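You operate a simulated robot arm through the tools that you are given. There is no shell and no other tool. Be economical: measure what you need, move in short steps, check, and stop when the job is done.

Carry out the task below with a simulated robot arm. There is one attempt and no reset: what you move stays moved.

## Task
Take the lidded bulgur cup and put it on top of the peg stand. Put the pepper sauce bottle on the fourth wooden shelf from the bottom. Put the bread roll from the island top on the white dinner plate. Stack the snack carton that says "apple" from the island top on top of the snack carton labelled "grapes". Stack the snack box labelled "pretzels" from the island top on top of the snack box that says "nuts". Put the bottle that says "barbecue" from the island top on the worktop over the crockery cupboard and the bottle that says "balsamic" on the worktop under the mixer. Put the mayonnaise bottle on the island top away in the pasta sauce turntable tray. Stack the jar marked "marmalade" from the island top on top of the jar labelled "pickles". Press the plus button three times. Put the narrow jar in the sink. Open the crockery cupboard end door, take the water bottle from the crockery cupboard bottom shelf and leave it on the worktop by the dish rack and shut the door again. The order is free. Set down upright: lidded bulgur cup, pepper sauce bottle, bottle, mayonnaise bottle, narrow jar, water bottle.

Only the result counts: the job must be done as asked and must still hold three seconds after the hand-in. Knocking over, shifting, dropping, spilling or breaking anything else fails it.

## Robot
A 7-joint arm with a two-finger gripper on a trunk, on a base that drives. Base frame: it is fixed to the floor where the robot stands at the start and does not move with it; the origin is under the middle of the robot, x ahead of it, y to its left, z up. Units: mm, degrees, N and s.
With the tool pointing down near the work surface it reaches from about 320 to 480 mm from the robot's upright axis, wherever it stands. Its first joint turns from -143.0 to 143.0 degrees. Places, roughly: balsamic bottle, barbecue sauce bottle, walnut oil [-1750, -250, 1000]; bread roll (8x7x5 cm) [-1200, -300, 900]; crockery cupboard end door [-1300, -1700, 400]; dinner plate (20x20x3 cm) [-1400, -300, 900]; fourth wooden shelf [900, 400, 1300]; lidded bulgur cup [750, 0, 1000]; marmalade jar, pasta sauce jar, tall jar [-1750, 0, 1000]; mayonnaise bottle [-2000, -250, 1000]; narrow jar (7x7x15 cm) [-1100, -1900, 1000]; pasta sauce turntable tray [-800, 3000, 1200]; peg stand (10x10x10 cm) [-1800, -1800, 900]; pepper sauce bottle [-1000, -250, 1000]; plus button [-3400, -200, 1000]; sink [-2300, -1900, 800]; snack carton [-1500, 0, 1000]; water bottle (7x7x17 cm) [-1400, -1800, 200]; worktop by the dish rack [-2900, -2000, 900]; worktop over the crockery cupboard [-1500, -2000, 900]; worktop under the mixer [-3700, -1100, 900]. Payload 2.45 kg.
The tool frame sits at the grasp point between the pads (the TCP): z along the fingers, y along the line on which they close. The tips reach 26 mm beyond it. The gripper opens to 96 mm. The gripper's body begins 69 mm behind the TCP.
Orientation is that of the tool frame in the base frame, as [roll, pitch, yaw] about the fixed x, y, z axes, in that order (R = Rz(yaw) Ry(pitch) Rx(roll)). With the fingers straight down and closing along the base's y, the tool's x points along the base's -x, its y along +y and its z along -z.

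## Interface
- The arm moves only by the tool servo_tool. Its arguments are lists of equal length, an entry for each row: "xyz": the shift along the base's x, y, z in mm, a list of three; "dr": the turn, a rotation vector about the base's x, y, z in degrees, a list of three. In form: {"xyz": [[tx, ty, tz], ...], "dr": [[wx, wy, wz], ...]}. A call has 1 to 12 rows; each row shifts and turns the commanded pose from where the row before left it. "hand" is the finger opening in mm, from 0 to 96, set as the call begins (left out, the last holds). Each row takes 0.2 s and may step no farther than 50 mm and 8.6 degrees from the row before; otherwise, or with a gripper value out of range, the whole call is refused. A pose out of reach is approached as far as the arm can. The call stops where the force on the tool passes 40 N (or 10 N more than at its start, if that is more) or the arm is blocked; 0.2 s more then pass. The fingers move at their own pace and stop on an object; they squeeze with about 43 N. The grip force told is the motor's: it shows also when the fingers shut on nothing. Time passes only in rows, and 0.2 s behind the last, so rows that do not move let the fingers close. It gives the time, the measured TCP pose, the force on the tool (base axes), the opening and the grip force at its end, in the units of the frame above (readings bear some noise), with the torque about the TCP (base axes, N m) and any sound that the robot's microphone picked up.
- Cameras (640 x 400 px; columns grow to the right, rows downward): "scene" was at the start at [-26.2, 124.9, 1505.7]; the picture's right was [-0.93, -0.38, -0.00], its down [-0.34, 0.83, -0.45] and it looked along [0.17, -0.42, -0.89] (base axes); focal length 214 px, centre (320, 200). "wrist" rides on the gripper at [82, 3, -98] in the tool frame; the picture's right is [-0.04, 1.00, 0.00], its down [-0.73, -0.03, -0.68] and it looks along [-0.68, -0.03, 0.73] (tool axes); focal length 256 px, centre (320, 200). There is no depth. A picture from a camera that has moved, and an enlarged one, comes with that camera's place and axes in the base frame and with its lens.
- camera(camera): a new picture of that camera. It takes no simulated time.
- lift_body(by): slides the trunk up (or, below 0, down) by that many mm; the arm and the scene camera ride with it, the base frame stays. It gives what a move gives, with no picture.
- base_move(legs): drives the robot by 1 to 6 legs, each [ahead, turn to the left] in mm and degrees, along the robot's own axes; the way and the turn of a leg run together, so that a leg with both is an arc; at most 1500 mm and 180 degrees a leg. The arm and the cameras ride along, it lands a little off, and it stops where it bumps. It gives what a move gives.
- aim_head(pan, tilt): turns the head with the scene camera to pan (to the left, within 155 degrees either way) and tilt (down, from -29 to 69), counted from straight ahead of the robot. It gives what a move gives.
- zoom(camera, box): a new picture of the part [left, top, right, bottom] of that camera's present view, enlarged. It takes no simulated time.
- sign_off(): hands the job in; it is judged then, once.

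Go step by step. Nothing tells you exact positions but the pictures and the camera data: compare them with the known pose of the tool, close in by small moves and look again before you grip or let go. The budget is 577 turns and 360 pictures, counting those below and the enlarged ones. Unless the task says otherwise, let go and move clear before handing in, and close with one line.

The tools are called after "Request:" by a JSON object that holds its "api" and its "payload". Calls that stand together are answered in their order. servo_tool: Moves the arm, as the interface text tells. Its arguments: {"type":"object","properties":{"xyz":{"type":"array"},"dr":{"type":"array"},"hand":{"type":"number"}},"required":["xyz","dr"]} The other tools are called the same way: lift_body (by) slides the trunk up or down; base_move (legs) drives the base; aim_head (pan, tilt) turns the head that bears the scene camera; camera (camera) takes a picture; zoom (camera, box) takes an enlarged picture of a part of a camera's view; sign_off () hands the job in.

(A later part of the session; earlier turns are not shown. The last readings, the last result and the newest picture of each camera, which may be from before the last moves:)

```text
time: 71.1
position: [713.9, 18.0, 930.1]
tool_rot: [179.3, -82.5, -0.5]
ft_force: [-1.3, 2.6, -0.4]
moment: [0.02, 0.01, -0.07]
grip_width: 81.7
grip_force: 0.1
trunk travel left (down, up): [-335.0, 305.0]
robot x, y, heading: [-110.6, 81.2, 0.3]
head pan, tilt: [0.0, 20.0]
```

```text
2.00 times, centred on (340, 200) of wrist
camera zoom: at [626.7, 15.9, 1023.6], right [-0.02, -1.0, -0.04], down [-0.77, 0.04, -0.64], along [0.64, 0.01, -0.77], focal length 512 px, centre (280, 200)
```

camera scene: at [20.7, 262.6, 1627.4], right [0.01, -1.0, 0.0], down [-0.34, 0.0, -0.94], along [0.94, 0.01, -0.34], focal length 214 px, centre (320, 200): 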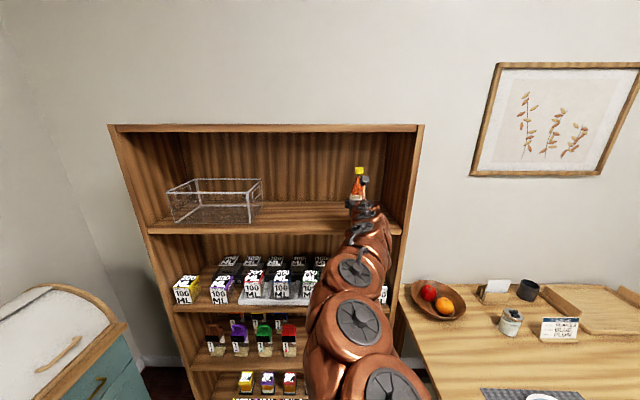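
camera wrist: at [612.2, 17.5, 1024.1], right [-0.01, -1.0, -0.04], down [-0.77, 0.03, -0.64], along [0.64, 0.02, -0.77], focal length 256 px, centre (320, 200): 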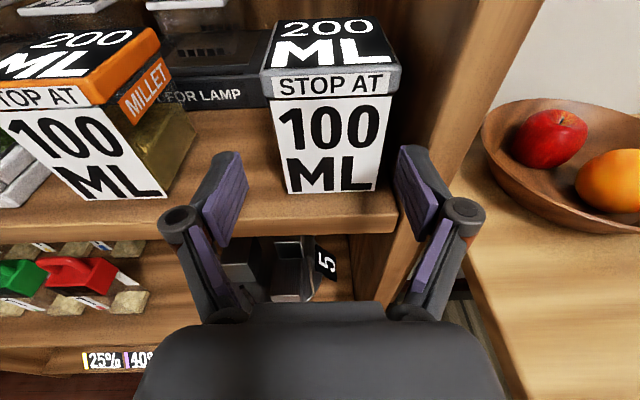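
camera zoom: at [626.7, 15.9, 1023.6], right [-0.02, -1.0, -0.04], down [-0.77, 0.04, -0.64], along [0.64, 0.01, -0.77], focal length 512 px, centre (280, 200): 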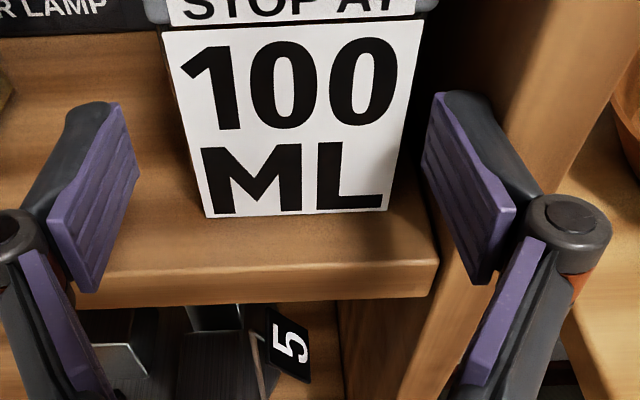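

A slight sideways force shows the finger brushing the post; I shift 2.5 mm left and continue.

Request:
{"api": "servo_tool", "payload": {"xyz": [[0, 2.5, 0], [6, 0, 0], [6, 0, 0]], "dr": [[0, 0, 0.3], [0, 0, 0], [0, 0, 0]]}}

Request:
{"api": "zoom", "payload": {"camera": "wrist", "box": [180, 60, 500, 260]}}

```text
time: 71.9
position: [726.3, 20.9, 931.1]
tool_rot: [178.9, -82.6, 0.4]
ft_force: [-1.2, 1.6, 0.7]
moment: [0.0, 0.02, -0.13]
grip_width: 83.7
grip_force: 0.3
trunk travel left (down, up): [-335.0, 305.0]
robot x, y, heading: [-109.9, 77.6, 0.5]
head pan, tilt: [0.0, 20.0]
```

```text
2.00 times, centred on (340, 160) of wrist
camera zoom: at [638.6, 18.2, 1023.7], right [-0.02, -1.0, -0.04], down [-0.77, 0.04, -0.64], along [0.64, 0.02, -0.77], focal length 512 px, centre (280, 280)
```

zoom: 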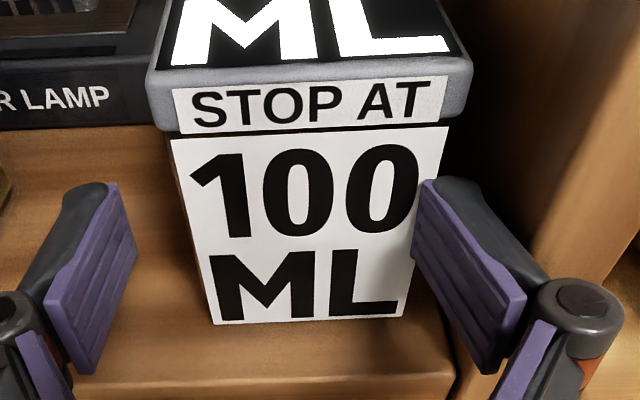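

The right finger has entered the gap (cup not displaced). A few millimetres more, then close.

Request:
{"api": "servo_tool", "payload": {"xyz": [[5, 0, 0], [4, 0, 0]], "dr": [[0, 0, 0], [0, 0, 0]]}}

Request:
{"api": "servo_tool", "payload": {"xyz": [[0, 0, 0], [0, 0, 0], [0, 0, 0]], "dr": [[0, 0, 0], [0, 0, 0], [0, 0, 0]], "hand": 50}}

Request:
{"api": "zoom", "payload": {"camera": "wrist", "box": [160, 0, 480, 200]}}

```text
time: 72.5
position: [735.6, 22.4, 930.0]
tool_rot: [178.9, -82.7, 0.5]
ft_force: [-10.4, 9.7, 3.2]
moment: [-0.15, 0.01, -0.78]
grip_width: 82.1
grip_force: 0.2
trunk travel left (down, up): [-335.0, 305.0]
robot x, y, heading: [-108.7, 80.4, 0.3]
head pan, tilt: [0.0, 20.0]
```

```text
time: 73.3
position: [735.6, 20.0, 929.6]
tool_rot: [179.3, -82.7, -0.1]
ft_force: [1.0, -0.8, -0.6]
moment: [-0.01, 0.0, 0.03]
grip_width: 50.6
grip_force: 0.1
trunk travel left (down, up): [-335.0, 305.0]
robot x, y, heading: [-111.5, 80.7, 0.5]
head pan, tilt: [0.0, 20.0]
```

```text
2.00 times, centred on (320, 100) of wrist
camera zoom: at [647.6, 17.5, 1023.1], right [-0.02, -1.0, -0.04], down [-0.77, 0.04, -0.64], along [0.64, 0.02, -0.77], focal length 512 px, centre (320, 400)
```

zoom: 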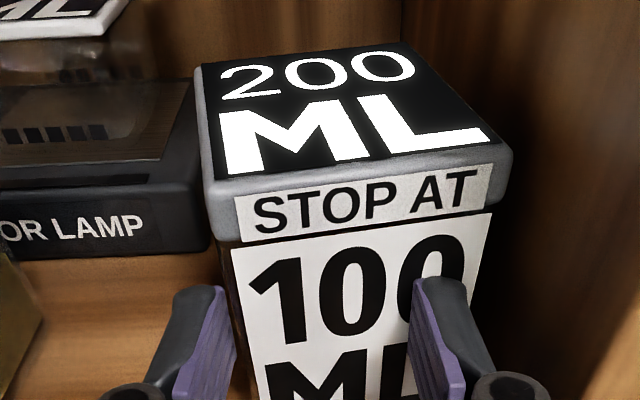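

The fingertip met the cup's face and pushed it slightly back; nothing gripped. New plan: push gently on the left half of its front so that it turns and opens the gap at the post, then grip it from the front left.

Request:
{"api": "servo_tool", "payload": {"xyz": [[-40, 0, 0], [0, 15, -14], [0, 0, 0], [15, 0, 0], [10, 0, 0], [0, 0, 0]], "dr": [[0, 0, 0], [0, 0, 0], [0, 0, 0], [0, 0, 0], [0, 0, 0], [0, 0, 0]], "hand": 0}}

Request:
{"api": "camera", "payload": {"camera": "wrist"}}

```text
time: 74.7
position: [719.3, 34.7, 915.6]
tool_rot: [179.1, -82.8, 0.1]
ft_force: [-0.1, -0.1, -0.4]
moment: [0.02, -0.02, -0.03]
grip_width: 0.2
grip_force: 28.2
trunk travel left (down, up): [-335.0, 305.0]
robot x, y, heading: [-112.6, 76.2, 0.3]
head pan, tilt: [0.0, 20.0]
```

```text
321 pictures are left
camera wrist: at [632.5, 32.7, 1009.3], right [-0.02, -1.0, -0.04], down [-0.77, 0.04, -0.64], along [0.64, 0.02, -0.77], focal length 256 px, centre (320, 200)
```

wrist: 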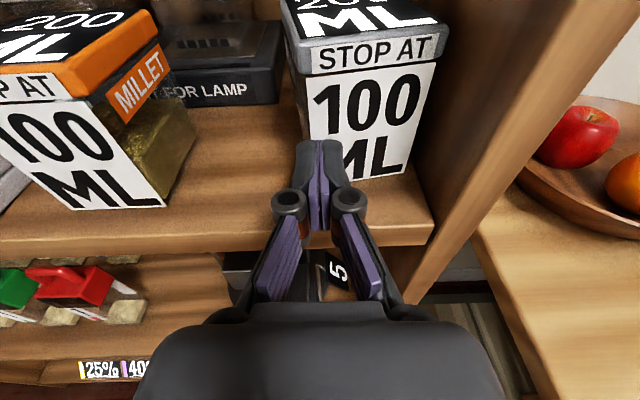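

Tips are just short of the cup's left front. Pushing forward in small steps.

Request:
{"api": "servo_tool", "payload": {"xyz": [[10, 0, 0], [10, 0, 0], [10, 0, 0], [8, 0, 0]], "dr": [[0, 0, 0], [0, 0, 0], [0, 0, 0], [0, 0, 0]]}}

Request:
{"api": "camera", "payload": {"camera": "wrist"}}

```text
time: 75.7
position: [756.9, 34.2, 917.0]
tool_rot: [179.1, -82.6, 0.2]
ft_force: [-0.5, 0.1, -0.8]
moment: [0.0, 0.0, -0.02]
grip_width: 0.0
grip_force: 28.5
trunk travel left (down, up): [-335.0, 305.0]
robot x, y, heading: [-112.4, 76.7, 0.4]
head pan, tilt: [0.0, 20.0]
```

```text
320 pictures are left
camera wrist: at [670.3, 32.9, 1009.8], right [-0.02, -1.0, -0.04], down [-0.77, 0.04, -0.64], along [0.64, 0.02, -0.77], focal length 256 px, centre (320, 200)
```

wrist: 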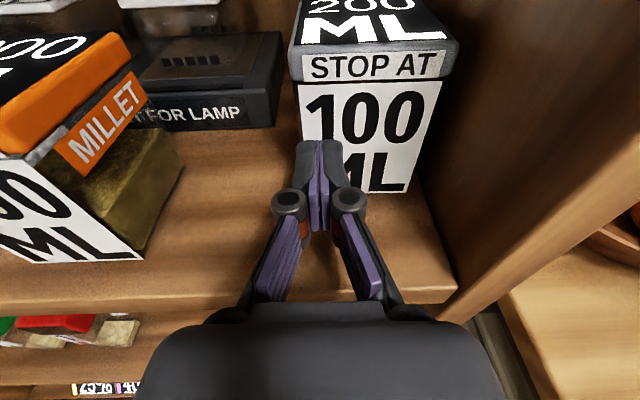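

It is turning back the right way. I push on a bit.

Request:
{"api": "servo_tool", "payload": {"xyz": [[10, 2, 0], [10, 2, 0], [10, 0, 0]], "dr": [[0, 0, 0], [0, 0, 0], [0, 0, 0]]}}

Request:
{"api": "camera", "payload": {"camera": "wrist"}}

```text
time: 76.5
position: [787.0, 38.8, 917.9]
tool_rot: [179.2, -82.6, 0.0]
ft_force: [0.3, 0.3, 0.4]
moment: [0.01, 0.04, 0.0]
grip_width: 0.2
grip_force: 28.6
trunk travel left (down, up): [-335.0, 305.0]
robot x, y, heading: [-109.8, 82.0, 0.6]
head pan, tilt: [0.0, 20.0]
```

```text
319 pictures are left
camera wrist: at [700.0, 36.6, 1009.6], right [-0.02, -1.0, -0.04], down [-0.77, 0.04, -0.64], along [0.64, 0.02, -0.77], focal length 256 px, centre (320, 200)
```

wrist: 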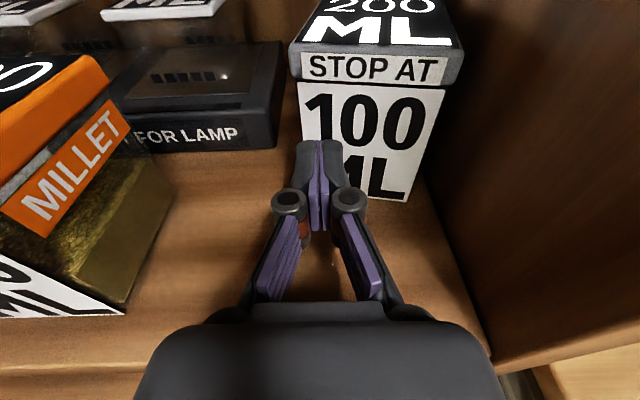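

The cup has turned about 8° clockwise. I push its left front corner a bit more.

Request:
{"api": "servo_tool", "payload": {"xyz": [[-12, 0, 0], [0, 7, 0], [12, 0, 0], [10, 0, 0], [8, 0, 0]], "dr": [[0, 0, 0], [0, 0, 0], [0, 0, 0], [0, 0, 0], [0, 0, 0]]}}

Request:
{"api": "camera", "payload": {"camera": "wrist"}}

```text
time: 77.7
position: [807.1, 46.0, 916.1]
tool_rot: [179.2, -82.7, -0.1]
ft_force: [0.1, 0.3, 0.6]
moment: [0.03, 0.01, -0.02]
grip_width: 0.0
grip_force: 28.5
trunk travel left (down, up): [-335.0, 305.0]
robot x, y, heading: [-112.5, 79.0, 0.3]
head pan, tilt: [0.0, 20.0]
```

```text
318 pictures are left
camera wrist: at [718.9, 43.3, 1009.5], right [-0.02, -1.0, -0.04], down [-0.77, 0.04, -0.64], along [0.64, 0.02, -0.77], focal length 256 px, centre (320, 200)
```

wrist: 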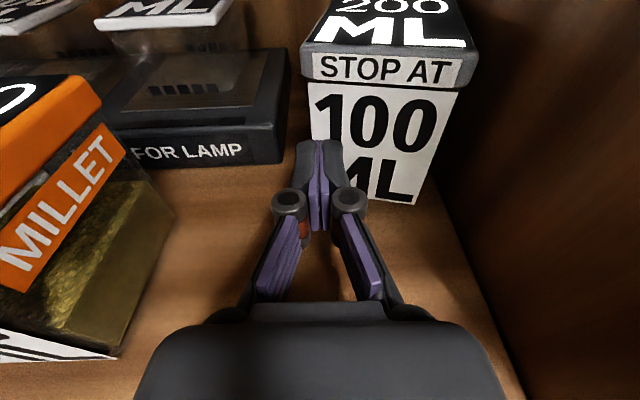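

The cup is turned about 12° clockwise, so its right side now opens to the front. I back off, yaw 15° and open to 78 mm for a fingertip grip.

Request:
{"api": "servo_tool", "payload": {"xyz": [[-30, -5, 5], [0, 0, 0], [0, 0, 0], [0, 0, 0]], "dr": [[0, 0, 0], [0, 0, -8], [0, 0, -7], [0, 0, 0]], "hand": 78}}

Request:
{"api": "camera", "payload": {"camera": "wrist"}}

```text
time: 78.7
position: [777.3, 42.0, 922.3]
tool_rot: [179.3, -82.6, -4.1]
ft_force: [-0.5, -0.6, -0.7]
moment: [-0.01, 0.01, -0.01]
grip_width: 78.1
grip_force: 0.1
out of reach, approached as far as the arm can: row 2, 3
trunk travel left (down, up): [-335.0, 305.0]
robot x, y, heading: [-107.3, 77.8, 0.3]
head pan, tilt: [0.0, 20.0]
```

```text
317 pictures are left
camera wrist: at [688.6, 45.1, 1014.4], right [-0.09, -1.0, -0.04], down [-0.76, 0.09, -0.64], along [0.64, -0.03, -0.77], focal length 256 px, centre (320, 200)
```

wrist: 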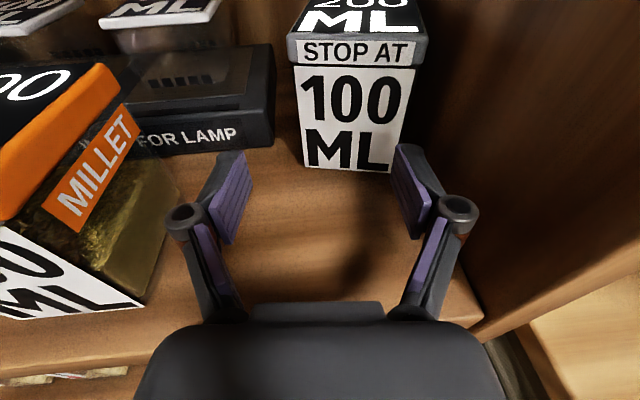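

Yaw is limited at this outreach. I pull the tool back and drive the base nearer.

Request:
{"api": "servo_tool", "payload": {"xyz": [[-45, 0, 0], [-45, 0, 0], [-40, 0, 0]], "dr": [[0, 0, 0], [0, 0, 0], [0, 0, 0]]}}

Request:
{"api": "base_move", "payload": {"legs": [[100, 0]]}}

```text
time: 79.5
position: [644.7, 41.0, 921.8]
tool_rot: [179.4, -82.5, -4.1]
ft_force: [-0.7, -0.4, -0.3]
moment: [-0.01, -0.04, 0.03]
grip_width: 78.2
grip_force: 0.2
trunk travel left (down, up): [-335.0, 305.0]
robot x, y, heading: [-108.8, 79.4, 0.1]
head pan, tilt: [0.0, 20.0]
```

```text
time: 80.7
position: [745.8, 43.5, 921.2]
tool_rot: [179.3, -82.7, -4.0]
ft_force: [0.2, 0.3, -0.4]
moment: [0.02, 0.01, 0.0]
grip_width: 77.8
grip_force: 0.1
trunk travel left (down, up): [-335.0, 305.0]
robot x, y, heading: [-10.4, 78.4, 0.5]
head pan, tilt: [0.0, 20.0]
```

Request:
{"api": "servo_tool", "payload": {"xyz": [[0, 0, 0], [30, -4, 0], [0, 0, 0]], "dr": [[0, 0, -6], [0, 0, -5], [0, 0, 0]]}}

Request:
{"api": "camera", "payload": {"camera": "wrist"}}

```text
time: 81.5
position: [776.4, 38.6, 921.4]
tool_rot: [179.4, -82.7, -15.1]
ft_force: [0.2, -0.5, 0.4]
moment: [0.01, -0.02, -0.03]
grip_width: 77.5
grip_force: 0.0
trunk travel left (down, up): [-335.0, 305.0]
robot x, y, heading: [-11.0, 78.5, 0.4]
head pan, tilt: [0.0, 20.0]
```

```text
316 pictures are left
camera wrist: at [690.9, 58.9, 1014.4], right [-0.28, -0.96, -0.04], down [-0.73, 0.24, -0.64], along [0.62, -0.15, -0.77], focal length 256 px, centre (320, 200)
```

wrist: 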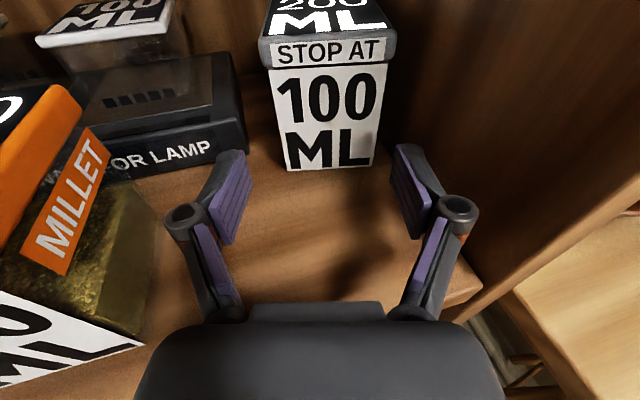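

The cup now faces the hand squarely. Advancing in steps.

Request:
{"api": "servo_tool", "payload": {"xyz": [[12, -3.2, 0], [12, -3.2, 0]], "dr": [[0, 0, 0], [0, 0, 0]]}}

Request:
{"api": "zoom", "payload": {"camera": "wrist", "box": [180, 60, 500, 260]}}

```text
time: 82.1
position: [800.0, 32.1, 922.1]
tool_rot: [179.2, -82.6, -14.9]
ft_force: [-0.3, 0.4, 0.3]
moment: [0.0, 0.02, 0.0]
grip_width: 77.8
grip_force: 0.0
trunk travel left (down, up): [-335.0, 305.0]
robot x, y, heading: [-9.5, 80.2, 0.6]
head pan, tilt: [0.0, 20.0]
```

```text
2.00 times, centred on (340, 160) of wrist
camera zoom: at [715.2, 52.2, 1013.8], right [-0.28, -0.96, -0.04], down [-0.73, 0.24, -0.64], along [0.62, -0.15, -0.77], focal length 512 px, centre (280, 280)
```

zoom: 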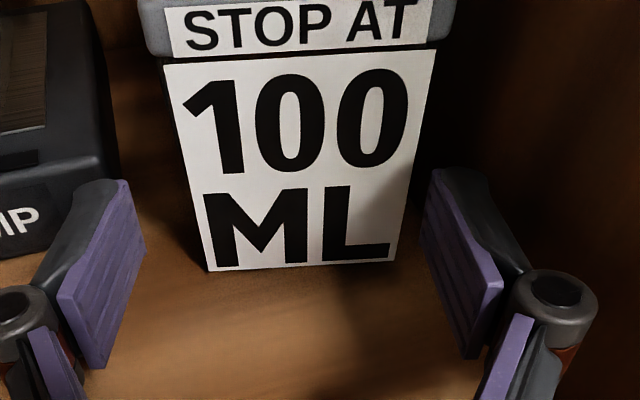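

Request:
{"api": "servo_tool", "payload": {"xyz": [[8, -2.2, 0], [6, -1.6, 0]], "dr": [[0, 0, 0], [0, 0, 0]]}}

Request:
{"api": "zoom", "payload": {"camera": "wrist", "box": [180, 60, 500, 260]}}

```text
time: 82.7
position: [813.9, 28.3, 921.0]
tool_rot: [179.1, -82.7, -14.9]
ft_force: [-0.4, 0.6, 0.1]
moment: [0.0, 0.02, -0.04]
grip_width: 78.3
grip_force: 0.6
trunk travel left (down, up): [-335.0, 305.0]
robot x, y, heading: [-12.3, 75.4, 0.2]
head pan, tilt: [0.0, 20.0]
```

```text
2.00 times, centred on (340, 160) of wrist
camera zoom: at [729.2, 48.5, 1014.6], right [-0.28, -0.96, -0.04], down [-0.73, 0.24, -0.64], along [0.62, -0.15, -0.77], focal length 512 px, centre (280, 280)
```

zoom: 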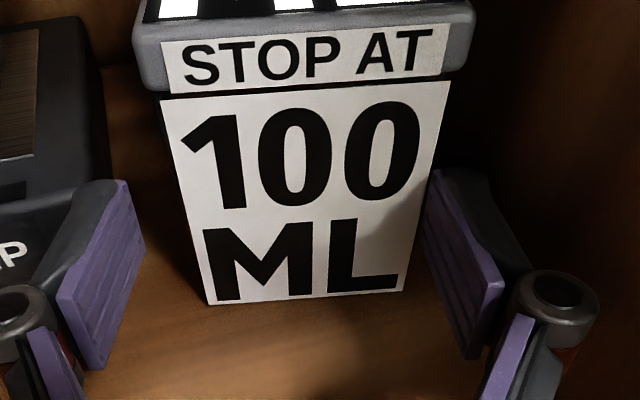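

Both fingertips appear to straddle the cup now. A little further, then close.

Request:
{"api": "servo_tool", "payload": {"xyz": [[6, -1.6, 0]], "dr": [[0, 0, 0]]}}

Request:
{"api": "servo_tool", "payload": {"xyz": [[0, 0, 0], [0, 0, 0], [0, 0, 0], [0, 0, 0]], "dr": [[0, 0, 0], [0, 0, 0], [0, 0, 0], [0, 0, 0]], "hand": 40}}

Request:
{"api": "zoom", "payload": {"camera": "wrist", "box": [180, 60, 500, 260]}}

```text
time: 83.1
position: [821.0, 28.1, 922.1]
tool_rot: [179.2, -82.7, -14.8]
ft_force: [0.4, 0.2, 0.9]
moment: [-0.01, -0.01, -0.01]
grip_width: 78.1
grip_force: 0.1
trunk travel left (down, up): [-335.0, 305.0]
robot x, y, heading: [-13.8, 77.4, 0.3]
head pan, tilt: [0.0, 20.0]
```

```text
time: 84.1
position: [821.2, 26.9, 920.8]
tool_rot: [179.3, -82.7, -14.9]
ft_force: [1.5, 0.9, 1.0]
moment: [0.02, -0.01, 0.0]
grip_width: 40.5
grip_force: 0.2
trunk travel left (down, up): [-335.0, 305.0]
robot x, y, heading: [-11.0, 79.3, 0.3]
head pan, tilt: [0.0, 20.0]
```

```text
2.00 times, centred on (340, 160) of wrist
camera zoom: at [735.3, 47.3, 1014.4], right [-0.28, -0.96, -0.04], down [-0.73, 0.24, -0.64], along [0.62, -0.15, -0.77], focal length 512 px, centre (280, 280)
```

zoom: 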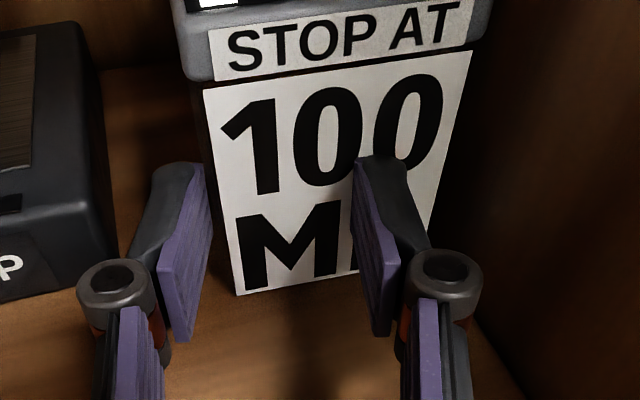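

The right tip still pushed the cup's face: I was about 3 mm too far left. I turn the cup again by its left corner and then let the finger ride along the post.

Request:
{"api": "servo_tool", "payload": {"xyz": [[-25, 6.5, 0], [-15, 5, 0], [0, 9, -4], [0, 0, 0], [15, 0, 0], [12, 0, 0], [10, 0, 0]], "dr": [[0, 0, 0], [0, 0, 0], [0, 0, 0], [0, 0, 0], [0, 0, 0], [0, 0, 0], [0, 0, 0]], "hand": 0}}

Request:
{"api": "camera", "payload": {"camera": "wrist"}}

```text
time: 85.7
position: [817.5, 47.6, 918.3]
tool_rot: [179.5, -82.7, -15.2]
ft_force: [-0.5, 0.9, -0.9]
moment: [-0.04, 0.0, 0.0]
grip_width: 0.0
grip_force: 28.7
trunk travel left (down, up): [-335.0, 305.0]
robot x, y, heading: [-11.7, 80.7, 0.3]
head pan, tilt: [0.0, 20.0]
```

```text
312 pictures are left
camera wrist: at [732.1, 67.5, 1010.6], right [-0.27, -0.96, -0.04], down [-0.73, 0.23, -0.64], along [0.63, -0.15, -0.77], focal length 256 px, centre (320, 200)
```

wrist: 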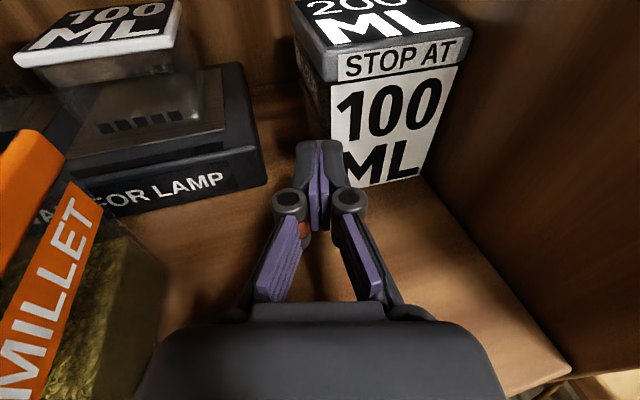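

Request:
{"api": "servo_tool", "payload": {"xyz": [[0, -5, 0], [10, 0, 0], [10, 0, 0], [8, 0, 0]], "dr": [[0, 0, 0], [0, 0, 0], [0, 0, 0], [0, 0, 0]]}}

Request:
{"api": "camera", "payload": {"camera": "wrist"}}

```text
time: 86.7
position: [817.8, 44.5, 917.3]
tool_rot: [178.7, -82.7, -14.5]
ft_force: [-3.7, 12.1, -1.6]
moment: [-0.1, 0.04, 0.24]
grip_width: 0.1
grip_force: 28.3
out of reach, approached as far as the arm can: row 2, 3, 4
trunk travel left (down, up): [-335.0, 305.0]
robot x, y, heading: [-6.3, 76.5, 0.5]
head pan, tilt: [0.0, 20.0]
```

```text
311 pictures are left
camera wrist: at [732.4, 64.6, 1010.2], right [-0.27, -0.96, -0.04], down [-0.73, 0.23, -0.64], along [0.62, -0.15, -0.77], focal length 256 px, centre (320, 200)
```

wrist: 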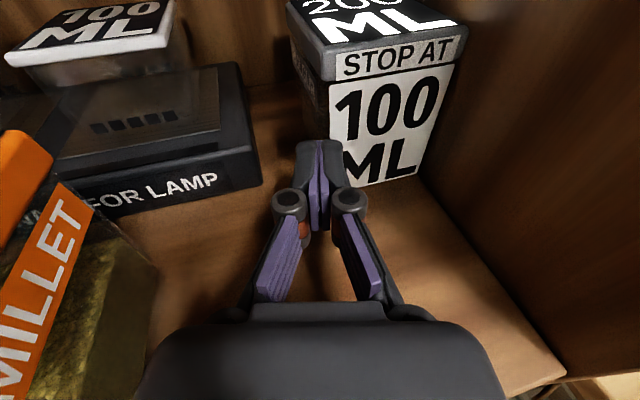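

The cup is now up against the post side, so a side grip will not work there. I will instead come from the upper left, with the fingers at its front and back faces. First I back out and reorient the tool in the open.

Request:
{"api": "servo_tool", "payload": {"xyz": [[-30, 15, 0], [-45, 10, 0], [-45, 10, 10], [-40, 20, 40], [-20, 20, 40], [0, 10, 40]], "dr": [[0, 0, 0], [0, 0, 0], [0, 0, 0], [0, 0, -5], [0, 0, -8], [0, 0, -8]]}}

Request:
{"api": "servo_tool", "payload": {"xyz": [[0, 0, 0], [0, 0, 0], [0, 0, 0], [0, 0, 0], [0, 0, 0], [0, 0, 0], [0, 0, 0], [0, 0, 0]], "dr": [[0, 0, -8], [0, 0, -8], [0, 0, -8], [7.4, 4.25, 0], [7.4, 4.25, 0], [7.4, 4.25, 0], [7.4, 4.25, 0], [7.4, 4.25, 0]], "hand": 96}}

Request:
{"api": "camera", "payload": {"camera": "wrist"}}

Request:
{"api": "camera", "payload": {"camera": "scene"}}

```text
refused: row 4 steps farther than a row can; nothing moved
```

```text
time: 88.5
position: [817.7, 40.2, 917.1]
tool_rot: [-140.5, -41.9, -53.3]
ft_force: [2.5, -1.0, 4.2]
moment: [-0.2, -0.02, 0.13]
grip_width: 96.6
grip_force: 0.1
out of reach, approached as far as the arm can: row 1, 2, 3
trunk travel left (down, up): [-335.0, 305.0]
robot x, y, heading: [-12.5, 75.5, 0.3]
head pan, tilt: [0.0, 20.0]
```

```text
310 pictures are left
camera wrist: at [771.5, -7.4, 1026.7], right [-0.38, -0.78, -0.5], down [-0.87, 0.48, -0.09], along [0.31, 0.4, -0.86], focal length 256 px, centre (320, 200)
```

wrist: 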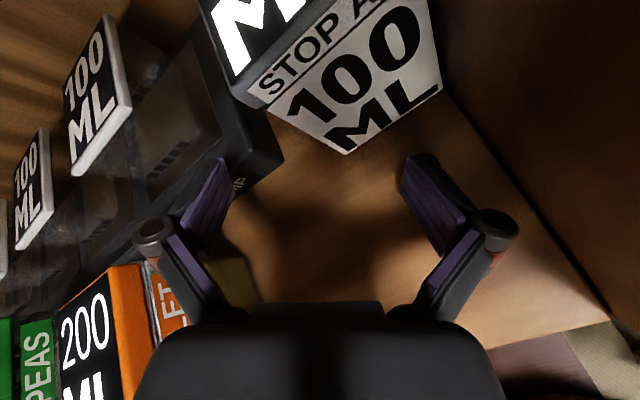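

```text
309 pictures are left
camera scene: at [31.3, 262.6, 1327.5], right [0.01, -1.0, 0.0], down [-0.34, 0.0, -0.94], along [0.94, 0.01, -0.34], focal length 214 px, centre (320, 200)
```

scene: 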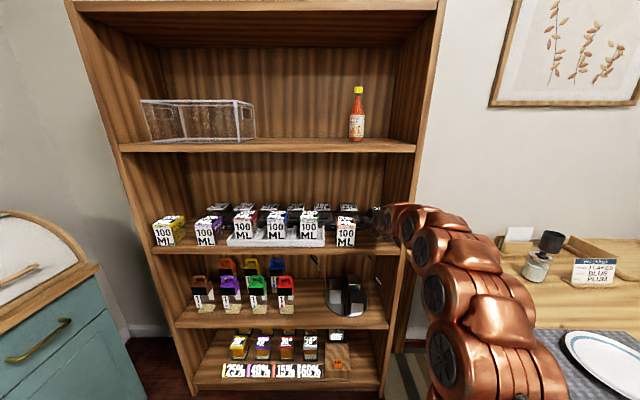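

The first call was refused and the second turned the tool in place, with slight contact. I close the fingers a bit, undo the turn and back straight out.

Request:
{"api": "servo_tool", "payload": {"xyz": [[0, 0, 0], [0, 0, 0], [0, 0, 0], [0, 0, 0]], "dr": [[0, 0, 0], [0, 0, 0], [0, 0, 0], [0, 0, 0]], "hand": 0}}

Request:
{"api": "camera", "payload": {"camera": "wrist"}}

```text
time: 89.5
position: [816.8, 43.1, 916.9]
tool_rot: [-140.4, -41.9, -53.2]
ft_force: [-0.1, -0.4, 0.8]
moment: [-0.06, 0.1, -0.09]
grip_width: 1.3
grip_force: 3.5
trunk travel left (down, up): [-335.0, 305.0]
robot x, y, heading: [-10.7, 82.3, 0.2]
head pan, tilt: [0.0, 20.0]
```

```text
308 pictures are left
camera wrist: at [771.6, -5.9, 1026.4], right [-0.38, -0.78, -0.5], down [-0.87, 0.48, -0.09], along [0.31, 0.4, -0.86], focal length 256 px, centre (320, 200)
```

wrist: 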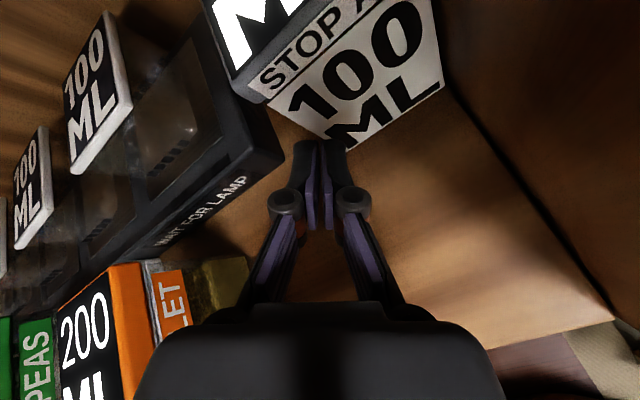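

Contact gone. I lift the tool straight up above the cups and withdraw.

Request:
{"api": "servo_tool", "payload": {"xyz": [[0, 0, 30], [0, 0, 30], [0, 0, 30], [-30, 0, 15], [-45, 0, 0], [-45, 0, 0], [-45, 0, 0]], "dr": [[0, 0, 0], [0, 0, 0], [0, 0, 0], [0, 0, 0], [0, 0, 0], [0, 0, 0], [0, 0, 0]]}}

Request:
{"api": "camera", "payload": {"camera": "wrist"}}

Request:
{"api": "zoom", "payload": {"camera": "scene", "box": [140, 160, 460, 360]}}

```text
time: 91.1
position: [652.7, 42.0, 1024.2]
tool_rot: [-140.5, -42.0, -53.0]
ft_force: [0.7, 0.2, -0.3]
moment: [0.01, -0.03, -0.01]
grip_width: 0.0
grip_force: 28.2
trunk travel left (down, up): [-335.0, 305.0]
robot x, y, heading: [-6.1, 82.9, 0.3]
head pan, tilt: [0.0, 20.0]
```

```text
307 pictures are left
camera wrist: at [607.8, -6.3, 1132.3], right [-0.38, -0.78, -0.5], down [-0.87, 0.48, -0.09], along [0.31, 0.4, -0.86], focal length 256 px, centre (320, 200)
```

wrist: 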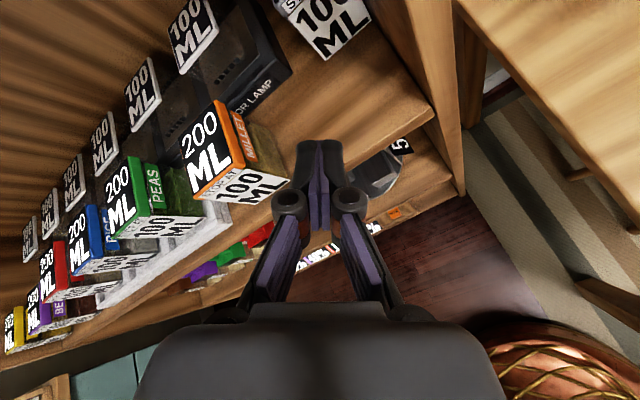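

```text
2.00 times, centred on (300, 260) of scene
camera zoom: at [31.4, 262.7, 1327.3], right [0.01, -1.0, 0.0], down [-0.34, 0.0, -0.94], along [0.94, 0.01, -0.34], focal length 429 px, centre (360, 80)
```

zoom: 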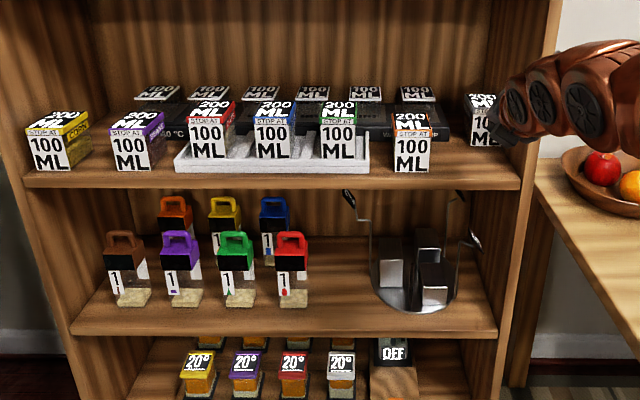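

All stands. I now turn the tool to point right-back and 50° down, with the closing line near the x axis.

Request:
{"api": "servo_tool", "payload": {"xyz": [[-5, 10, 8], [-5, 10, 8], [-5, 10, 8], [-5, 10, 8], [-5, 10, 8], [-5, 10, 8]], "dr": [[-2.49, 4.36, -5.46], [-2.49, 4.36, -5.46], [-2.49, 4.36, -5.46], [-2.49, 4.36, -5.46], [-2.49, 4.36, -5.46], [-2.49, 4.36, -5.46]]}}

Request:
{"api": "camera", "payload": {"camera": "wrist"}}

Request:
{"api": "camera", "payload": {"camera": "scene"}}

```text
time: 92.5
position: [621.7, 104.0, 1071.3]
tool_rot: [179.9, -39.9, -60.1]
ft_force: [0.0, 0.4, 0.5]
moment: [0.04, -0.03, 0.05]
grip_width: 0.0
grip_force: 28.7
trunk travel left (down, up): [-335.0, 305.0]
robot x, y, heading: [-8.0, 77.7, 0.4]
head pan, tilt: [0.0, 20.0]
```

```text
305 pictures are left
camera wrist: at [618.8, 101.9, 1198.4], right [-0.88, -0.47, -0.02], down [-0.47, 0.88, 0.05], along [0.0, 0.06, -1.0], focal length 256 px, centre (320, 200)
```

wrist: 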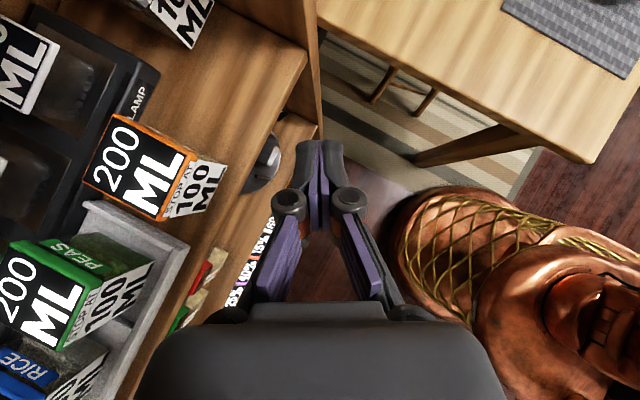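

```text
304 pictures are left
camera scene: at [30.9, 262.6, 1327.4], right [0.01, -1.0, 0.0], down [-0.34, 0.0, -0.94], along [0.94, 0.01, -0.34], focal length 214 px, centre (320, 200)
```

scene: 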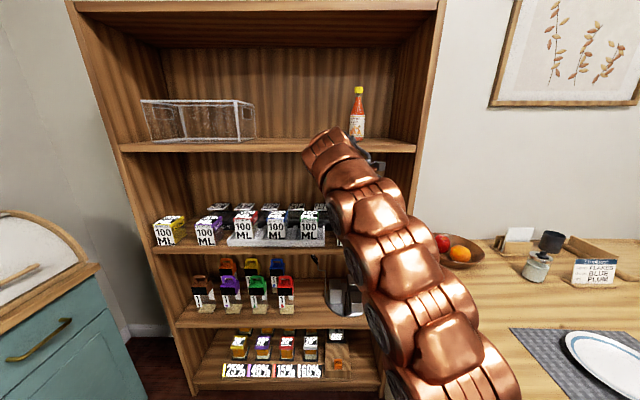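

The wrist camera now looks straight down from above the TCP. I lower the trunk so the wrist clears the board above, then drive in between the cups.

Request:
{"api": "lift_body", "payload": {"by": -92}}

Request:
{"api": "base_move", "payload": {"legs": [[110, 0]]}}

Request:
{"api": "camera", "payload": {"camera": "wrist"}}

Request:
{"api": "camera", "payload": {"camera": "scene"}}

```text
time: 93.8
position: [622.0, 102.9, 978.7]
tool_rot: [179.9, -39.9, -60.1]
ft_force: [0.3, -0.7, 0.4]
moment: [0.02, 0.01, 0.03]
grip_width: 0.0
grip_force: 28.4
trunk travel left (down, up): [-243.0, 397.0]
robot x, y, heading: [-11.9, 79.8, 0.4]
head pan, tilt: [0.0, 20.0]
```

```text
time: 95.0
position: [732.6, 104.3, 979.2]
tool_rot: [179.9, -39.9, -60.0]
ft_force: [0.6, -0.5, 0.1]
moment: [-0.02, 0.02, -0.05]
grip_width: 0.2
grip_force: 28.2
trunk travel left (down, up): [-243.0, 397.0]
robot x, y, heading: [97.9, 81.8, 0.7]
head pan, tilt: [0.0, 20.0]
```

```text
303 pictures are left
camera wrist: at [729.6, 102.9, 1106.5], right [-0.88, -0.47, -0.02], down [-0.47, 0.88, 0.05], along [0.0, 0.06, -1.0], focal length 256 px, centre (320, 200)
```

wrist: 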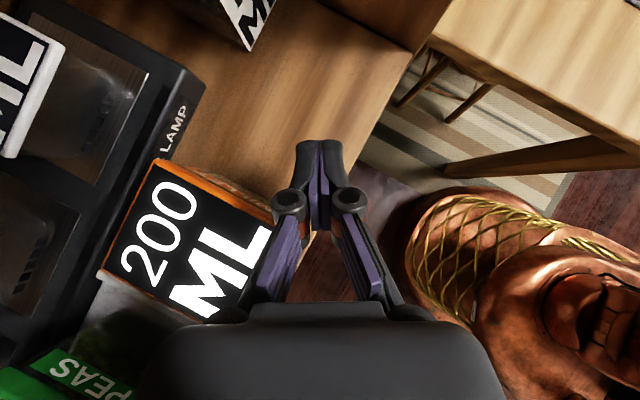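

```text
302 pictures are left
camera scene: at [141.6, 263.6, 1235.4], right [0.01, -1.0, 0.0], down [-0.34, 0.0, -0.94], along [0.94, 0.01, -0.34], focal length 214 px, centre (320, 200)
```

scene: 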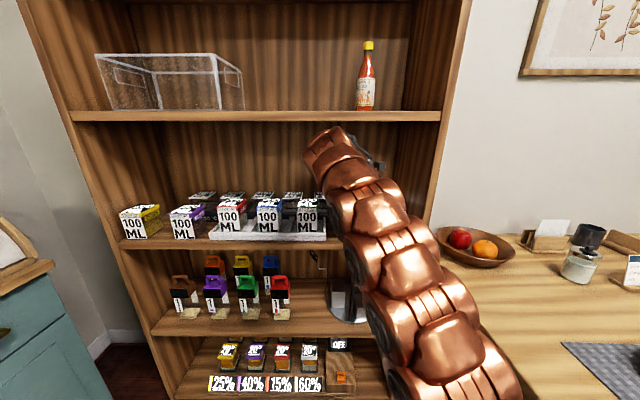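

Clear so far. I move further in towards the cup's left side.

Request:
{"api": "servo_tool", "payload": {"xyz": [[30, -8, 0], [30, -6, 0], [25, 0, 0]], "dr": [[0, 0, 0], [0, 0, 0], [0, 0, 0]]}}

Request:
{"api": "camera", "payload": {"camera": "wrist"}}

Request:
{"api": "camera", "payload": {"camera": "scene"}}

```text
time: 95.8
position: [799.6, 84.9, 968.7]
tool_rot: [179.8, -40.0, -60.1]
ft_force: [0.3, -1.5, 0.1]
moment: [0.07, 0.0, 0.0]
grip_width: 0.0
grip_force: 28.0
out of reach, approached as far as the arm can: row 2, 3
trunk travel left (down, up): [-243.0, 397.0]
robot x, y, heading: [97.6, 80.6, 0.6]
head pan, tilt: [0.0, 20.0]
```

```text
301 pictures are left
camera wrist: at [797.2, 83.9, 1096.2], right [-0.88, -0.47, -0.02], down [-0.47, 0.88, 0.05], along [0.0, 0.05, -1.0], focal length 256 px, centre (320, 200)
```

wrist: 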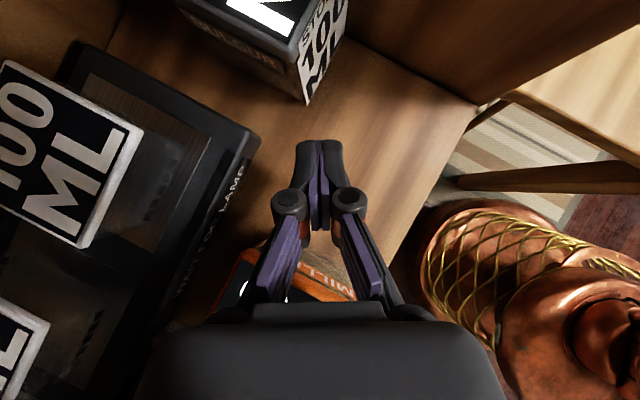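

```text
300 pictures are left
camera scene: at [141.7, 263.2, 1235.4], right [0.01, -1.0, 0.0], down [-0.34, 0.0, -0.94], along [0.94, 0.01, -0.34], focal length 214 px, centre (320, 200)
```

scene: 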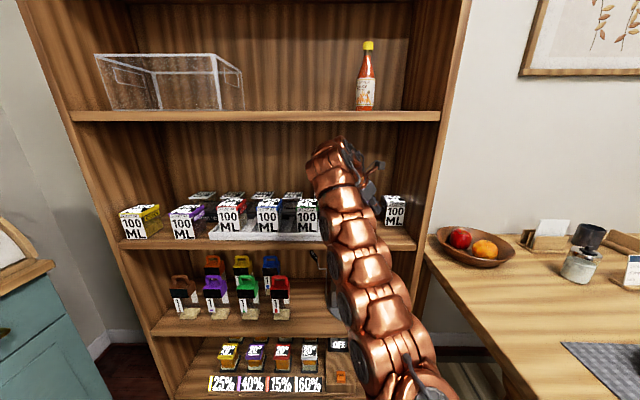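

I can make out the label on the cup's left side. I check it and continue.

Request:
{"api": "zoom", "payload": {"camera": "wrist", "box": [160, 0, 360, 125]}}

Request:
{"api": "servo_tool", "payload": {"xyz": [[0, -11, 5], [0, -11, 5]], "dr": [[0, 0, 0], [0, 0, 0]]}}

Request:
{"api": "base_move", "payload": {"legs": [[70, 0]]}}

Request:
{"api": "camera", "payload": {"camera": "wrist"}}

```text
3.20 times, centred on (260, 62) of wrist
camera zoom: at [797.2, 83.9, 1096.2], right [-0.88, -0.47, -0.02], down [-0.47, 0.88, 0.05], along [0.0, 0.05, -1.0], focal length 819 px, centre (512, 640)
```

zoom: 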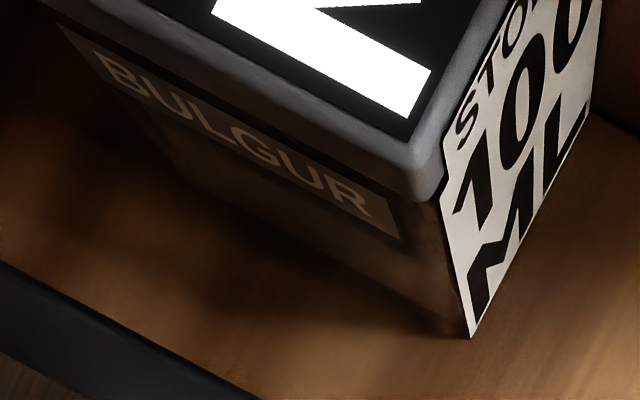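

```text
time: 96.3
position: [799.2, 63.9, 976.8]
tool_rot: [180.0, -39.9, -60.0]
ft_force: [0.3, 0.3, 0.5]
moment: [-0.02, 0.0, 0.0]
grip_width: 0.0
grip_force: 28.4
trunk travel left (down, up): [-243.0, 397.0]
robot x, y, heading: [100.3, 83.5, 0.6]
head pan, tilt: [0.0, 20.0]
```

```text
time: 97.5
position: [863.9, 60.7, 977.5]
tool_rot: [-180.0, -39.9, -60.3]
ft_force: [1.1, 2.3, -0.2]
moment: [0.03, -0.01, 0.0]
grip_width: 0.0
grip_force: 28.4
trunk travel left (down, up): [-243.0, 397.0]
robot x, y, heading: [165.7, 84.0, -0.3]
head pan, tilt: [0.0, 20.0]
stopped in leg 1: the robot was blocked; the commanded pose is now the measured one
```

```text
298 pictures are left
camera wrist: at [861.2, 59.5, 1103.7], right [-0.88, -0.47, -0.02], down [-0.47, 0.88, 0.05], along [0.0, 0.06, -1.0], focal length 256 px, centre (320, 200)
```

wrist: 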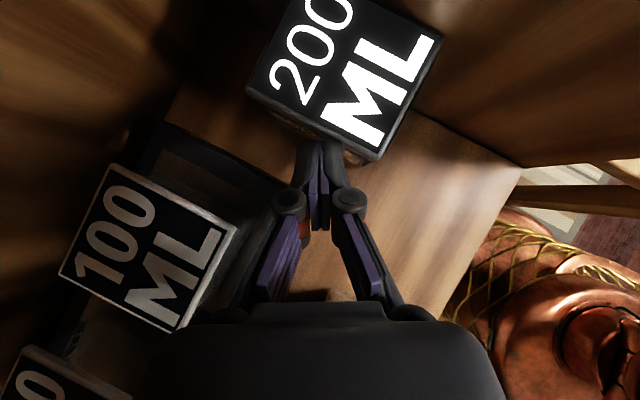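

BULGUR is confirmed. The base stopped blocked, so I check what touches.

Request:
{"api": "camera", "payload": {"camera": "scene"}}

Request:
{"api": "aim_head", "payload": {"pan": -40, "tilt": 60}}

Request:
{"api": "camera", "payload": {"camera": "scene"}}

```text
297 pictures are left
camera scene: at [209.3, 265.2, 1235.3], right [0.0, -1.0, 0.0], down [-0.34, 0.0, -0.94], along [0.94, 0.0, -0.34], focal length 214 px, centre (320, 200)
```

scene: 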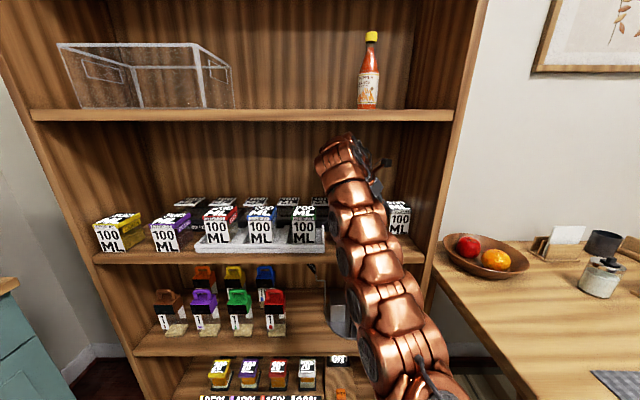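

```text
time: 98.6
position: [863.9, 61.1, 975.6]
tool_rot: [179.9, -39.9, -60.2]
ft_force: [0.7, 2.3, 0.5]
moment: [0.04, -0.01, 0.01]
grip_width: 0.1
grip_force: 28.8
trunk travel left (down, up): [-243.0, 397.0]
robot x, y, heading: [165.2, 82.5, -0.1]
head pan, tilt: [-40.0, 60.0]
```

```text
296 pictures are left
camera scene: at [167.1, 222.5, 1177.3], right [-0.64, -0.76, 0.0], down [-0.66, 0.56, -0.5], along [0.38, -0.32, -0.87], focal length 214 px, centre (320, 200)
```

scene: 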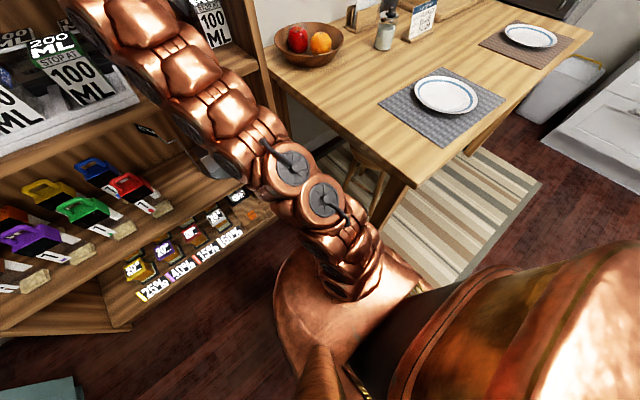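

The base only bumps near the table leg; I work from here. The cup is square to the axes, about (880, 3). I turn the tool so the pads face its front and back.

Request:
{"api": "servo_tool", "payload": {"xyz": [[0, 10, 8], [0, 0, 0], [0, 0, 0], [0, 0, 0], [0, 0, 0]], "dr": [[0, 0, 0], [0, 0, -7], [0, 0, -7], [0, 0, -7], [0, 0, -7]]}}

Request:
{"api": "camera", "payload": {"camera": "wrist"}}

```text
time: 99.5
position: [825.9, 59.2, 953.3]
tool_rot: [-179.6, -39.7, -73.4]
ft_force: [-4.1, 44.9, 13.0]
moment: [0.31, -0.1, 0.44]
grip_width: 6.0
grip_force: 28.7
out of reach, approached as far as the arm can: row 1, 2, 3, 4
trunk travel left (down, up): [-243.0, 397.0]
robot x, y, heading: [167.5, 82.1, 0.2]
head pan, tilt: [-40.0, 60.0]
stopped in row 4: the force on the tool passed its limit at 58 N (the readings are from after the stop); the commanded pose is now the measured one
```

```text
295 pictures are left
camera wrist: at [821.1, 58.2, 1079.4], right [-0.97, -0.26, -0.03], down [-0.26, 0.96, 0.05], along [0.02, 0.06, -1.0], focal length 256 px, centre (320, 200)
```

wrist: 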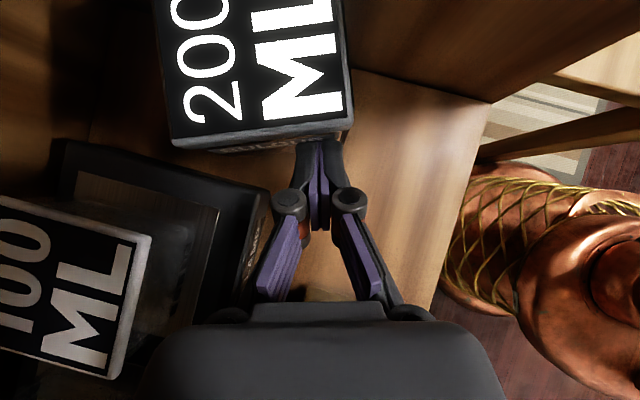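

That orientation was out of reach here and it pressed on the cup's side. I relieve it, withdraw, and re-park the base further left and closer.

Request:
{"api": "servo_tool", "payload": {"xyz": [[0, 12, 6], [0, 10, 8], [-10, 6, 10]], "dr": [[0, 0, 0], [0, 0, 0], [0, 0, 0]]}}

Request:
{"api": "camera", "payload": {"camera": "wrist"}}

```text
time: 100.3
position: [812.6, 67.8, 961.8]
tool_rot: [179.8, -39.8, -74.1]
ft_force: [-0.1, 0.3, 0.3]
moment: [-0.03, 0.0, 0.0]
grip_width: 0.1
grip_force: 28.0
out of reach, approached as far as the arm can: row 2, 3
trunk travel left (down, up): [-243.0, 397.0]
robot x, y, heading: [166.3, 84.5, -0.1]
head pan, tilt: [-40.0, 60.0]
```

```text
294 pictures are left
camera wrist: at [808.7, 67.7, 1087.9], right [-0.97, -0.24, -0.02], down [-0.24, 0.97, 0.05], along [0.01, 0.06, -1.0], focal length 256 px, centre (320, 200)
```

wrist: 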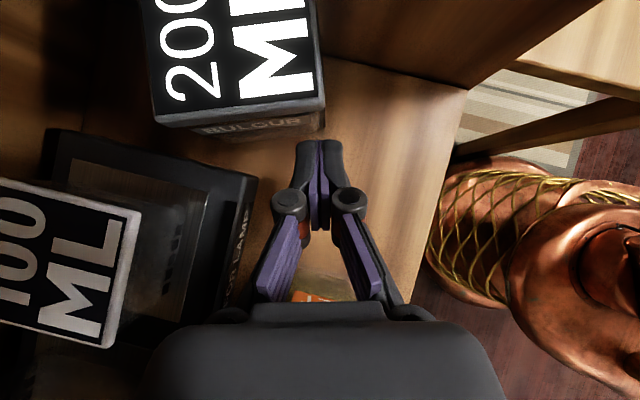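

Request:
{"api": "base_move", "payload": {"legs": [[-400, 0], [0, 35], [250, 0], [0, -35]]}}

Request:
{"api": "aim_head", "payload": {"pan": -15, "tilt": 30}}

Request:
{"api": "zoom", "payload": {"camera": "scene", "box": [160, 80, 480, 280]}}

```text
time: 107.6
position: [615.5, 212.7, 961.1]
tool_rot: [180.0, -39.9, -74.2]
ft_force: [0.3, -0.5, -0.6]
moment: [0.0, 0.01, 0.03]
grip_width: 0.0
grip_force: 28.6
trunk travel left (down, up): [-243.0, 397.0]
robot x, y, heading: [-29.3, 224.8, -0.1]
head pan, tilt: [-40.0, 60.0]
```

```text
time: 108.5
position: [616.8, 211.6, 961.7]
tool_rot: [-180.0, -39.8, -74.2]
ft_force: [0.6, 0.3, -0.6]
moment: [0.04, 0.02, 0.03]
grip_width: 0.0
grip_force: 28.7
trunk travel left (down, up): [-243.0, 397.0]
robot x, y, heading: [-28.2, 226.0, 0.1]
head pan, tilt: [-15.0, 30.0]
```

```text
2.00 times, centred on (320, 180) of scene
camera zoom: at [7.3, 385.3, 1219.2], right [-0.26, -0.97, 0.0], down [-0.48, 0.13, -0.87], along [0.84, -0.23, -0.5], focal length 429 px, centre (320, 240)
```

zoom: 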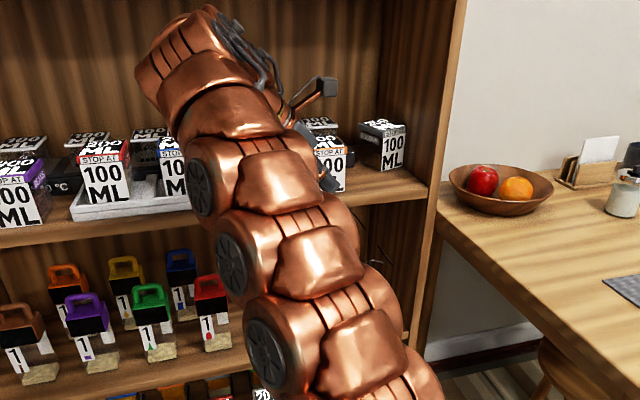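

Now the tool moves right to the corridor line and turns to point straight right (-y).

Request:
{"api": "servo_tool", "payload": {"xyz": [[0, -45, 4], [0, -45, 4], [0, -45, 4]], "dr": [[0, 0, -5], [0, 0, -5], [0, 0, -4]]}}

```text
time: 109.3
position: [599.3, 71.4, 949.2]
tool_rot: [180.0, -39.8, -88.2]
ft_force: [0.1, 0.9, -0.8]
moment: [-0.09, 0.04, 0.02]
grip_width: 0.0
grip_force: 28.0
out of reach, approached as far as the arm can: row 1, 2, 3
trunk travel left (down, up): [-243.0, 397.0]
robot x, y, heading: [-31.1, 225.8, -0.0]
head pan, tilt: [-15.0, 30.0]
```

Request:
{"api": "servo_tool", "payload": {"xyz": [[-20, 0, 10], [-20, 0, 10], [0, 0, 10]], "dr": [[0, 0, 0], [0, 0, 0], [0, 0, 0]]}}

Request:
{"api": "camera", "payload": {"camera": "wrist"}}

Request:
{"api": "camera", "payload": {"camera": "scene"}}

```text
time: 110.2
position: [559.6, 70.8, 978.2]
tool_rot: [179.9, -39.8, -88.2]
ft_force: [0.3, -0.4, -0.6]
moment: [-0.01, -0.02, -0.01]
grip_width: 0.0
grip_force: 28.7
trunk travel left (down, up): [-243.0, 397.0]
robot x, y, heading: [-31.2, 227.4, 0.1]
head pan, tilt: [-15.0, 30.0]
```

```text
292 pictures are left
camera wrist: at [555.6, 70.6, 1106.3], right [-1.0, 0.0, -0.02], down [0.0, 1.0, 0.05], along [0.02, 0.05, -1.0], focal length 256 px, centre (320, 200)
```

wrist: 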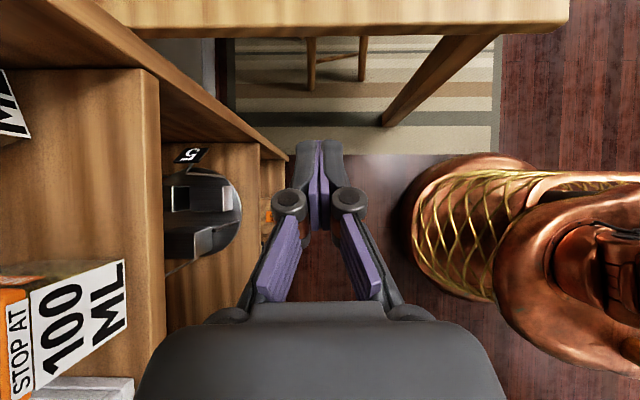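

```text
291 pictures are left
camera scene: at [7.3, 385.3, 1219.3], right [-0.26, -0.97, 0.0], down [-0.48, 0.13, -0.87], along [0.84, -0.22, -0.5], focal length 214 px, centre (320, 200)
```

scene: 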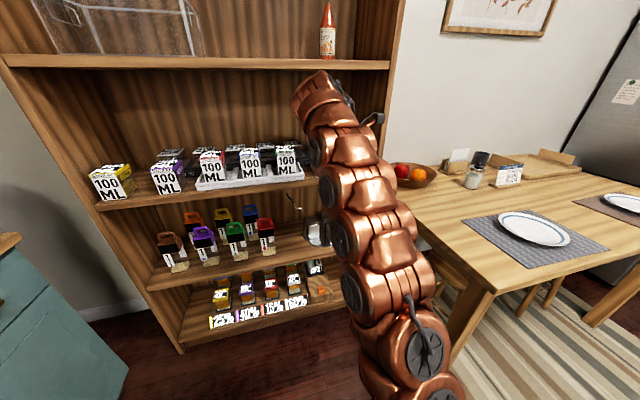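

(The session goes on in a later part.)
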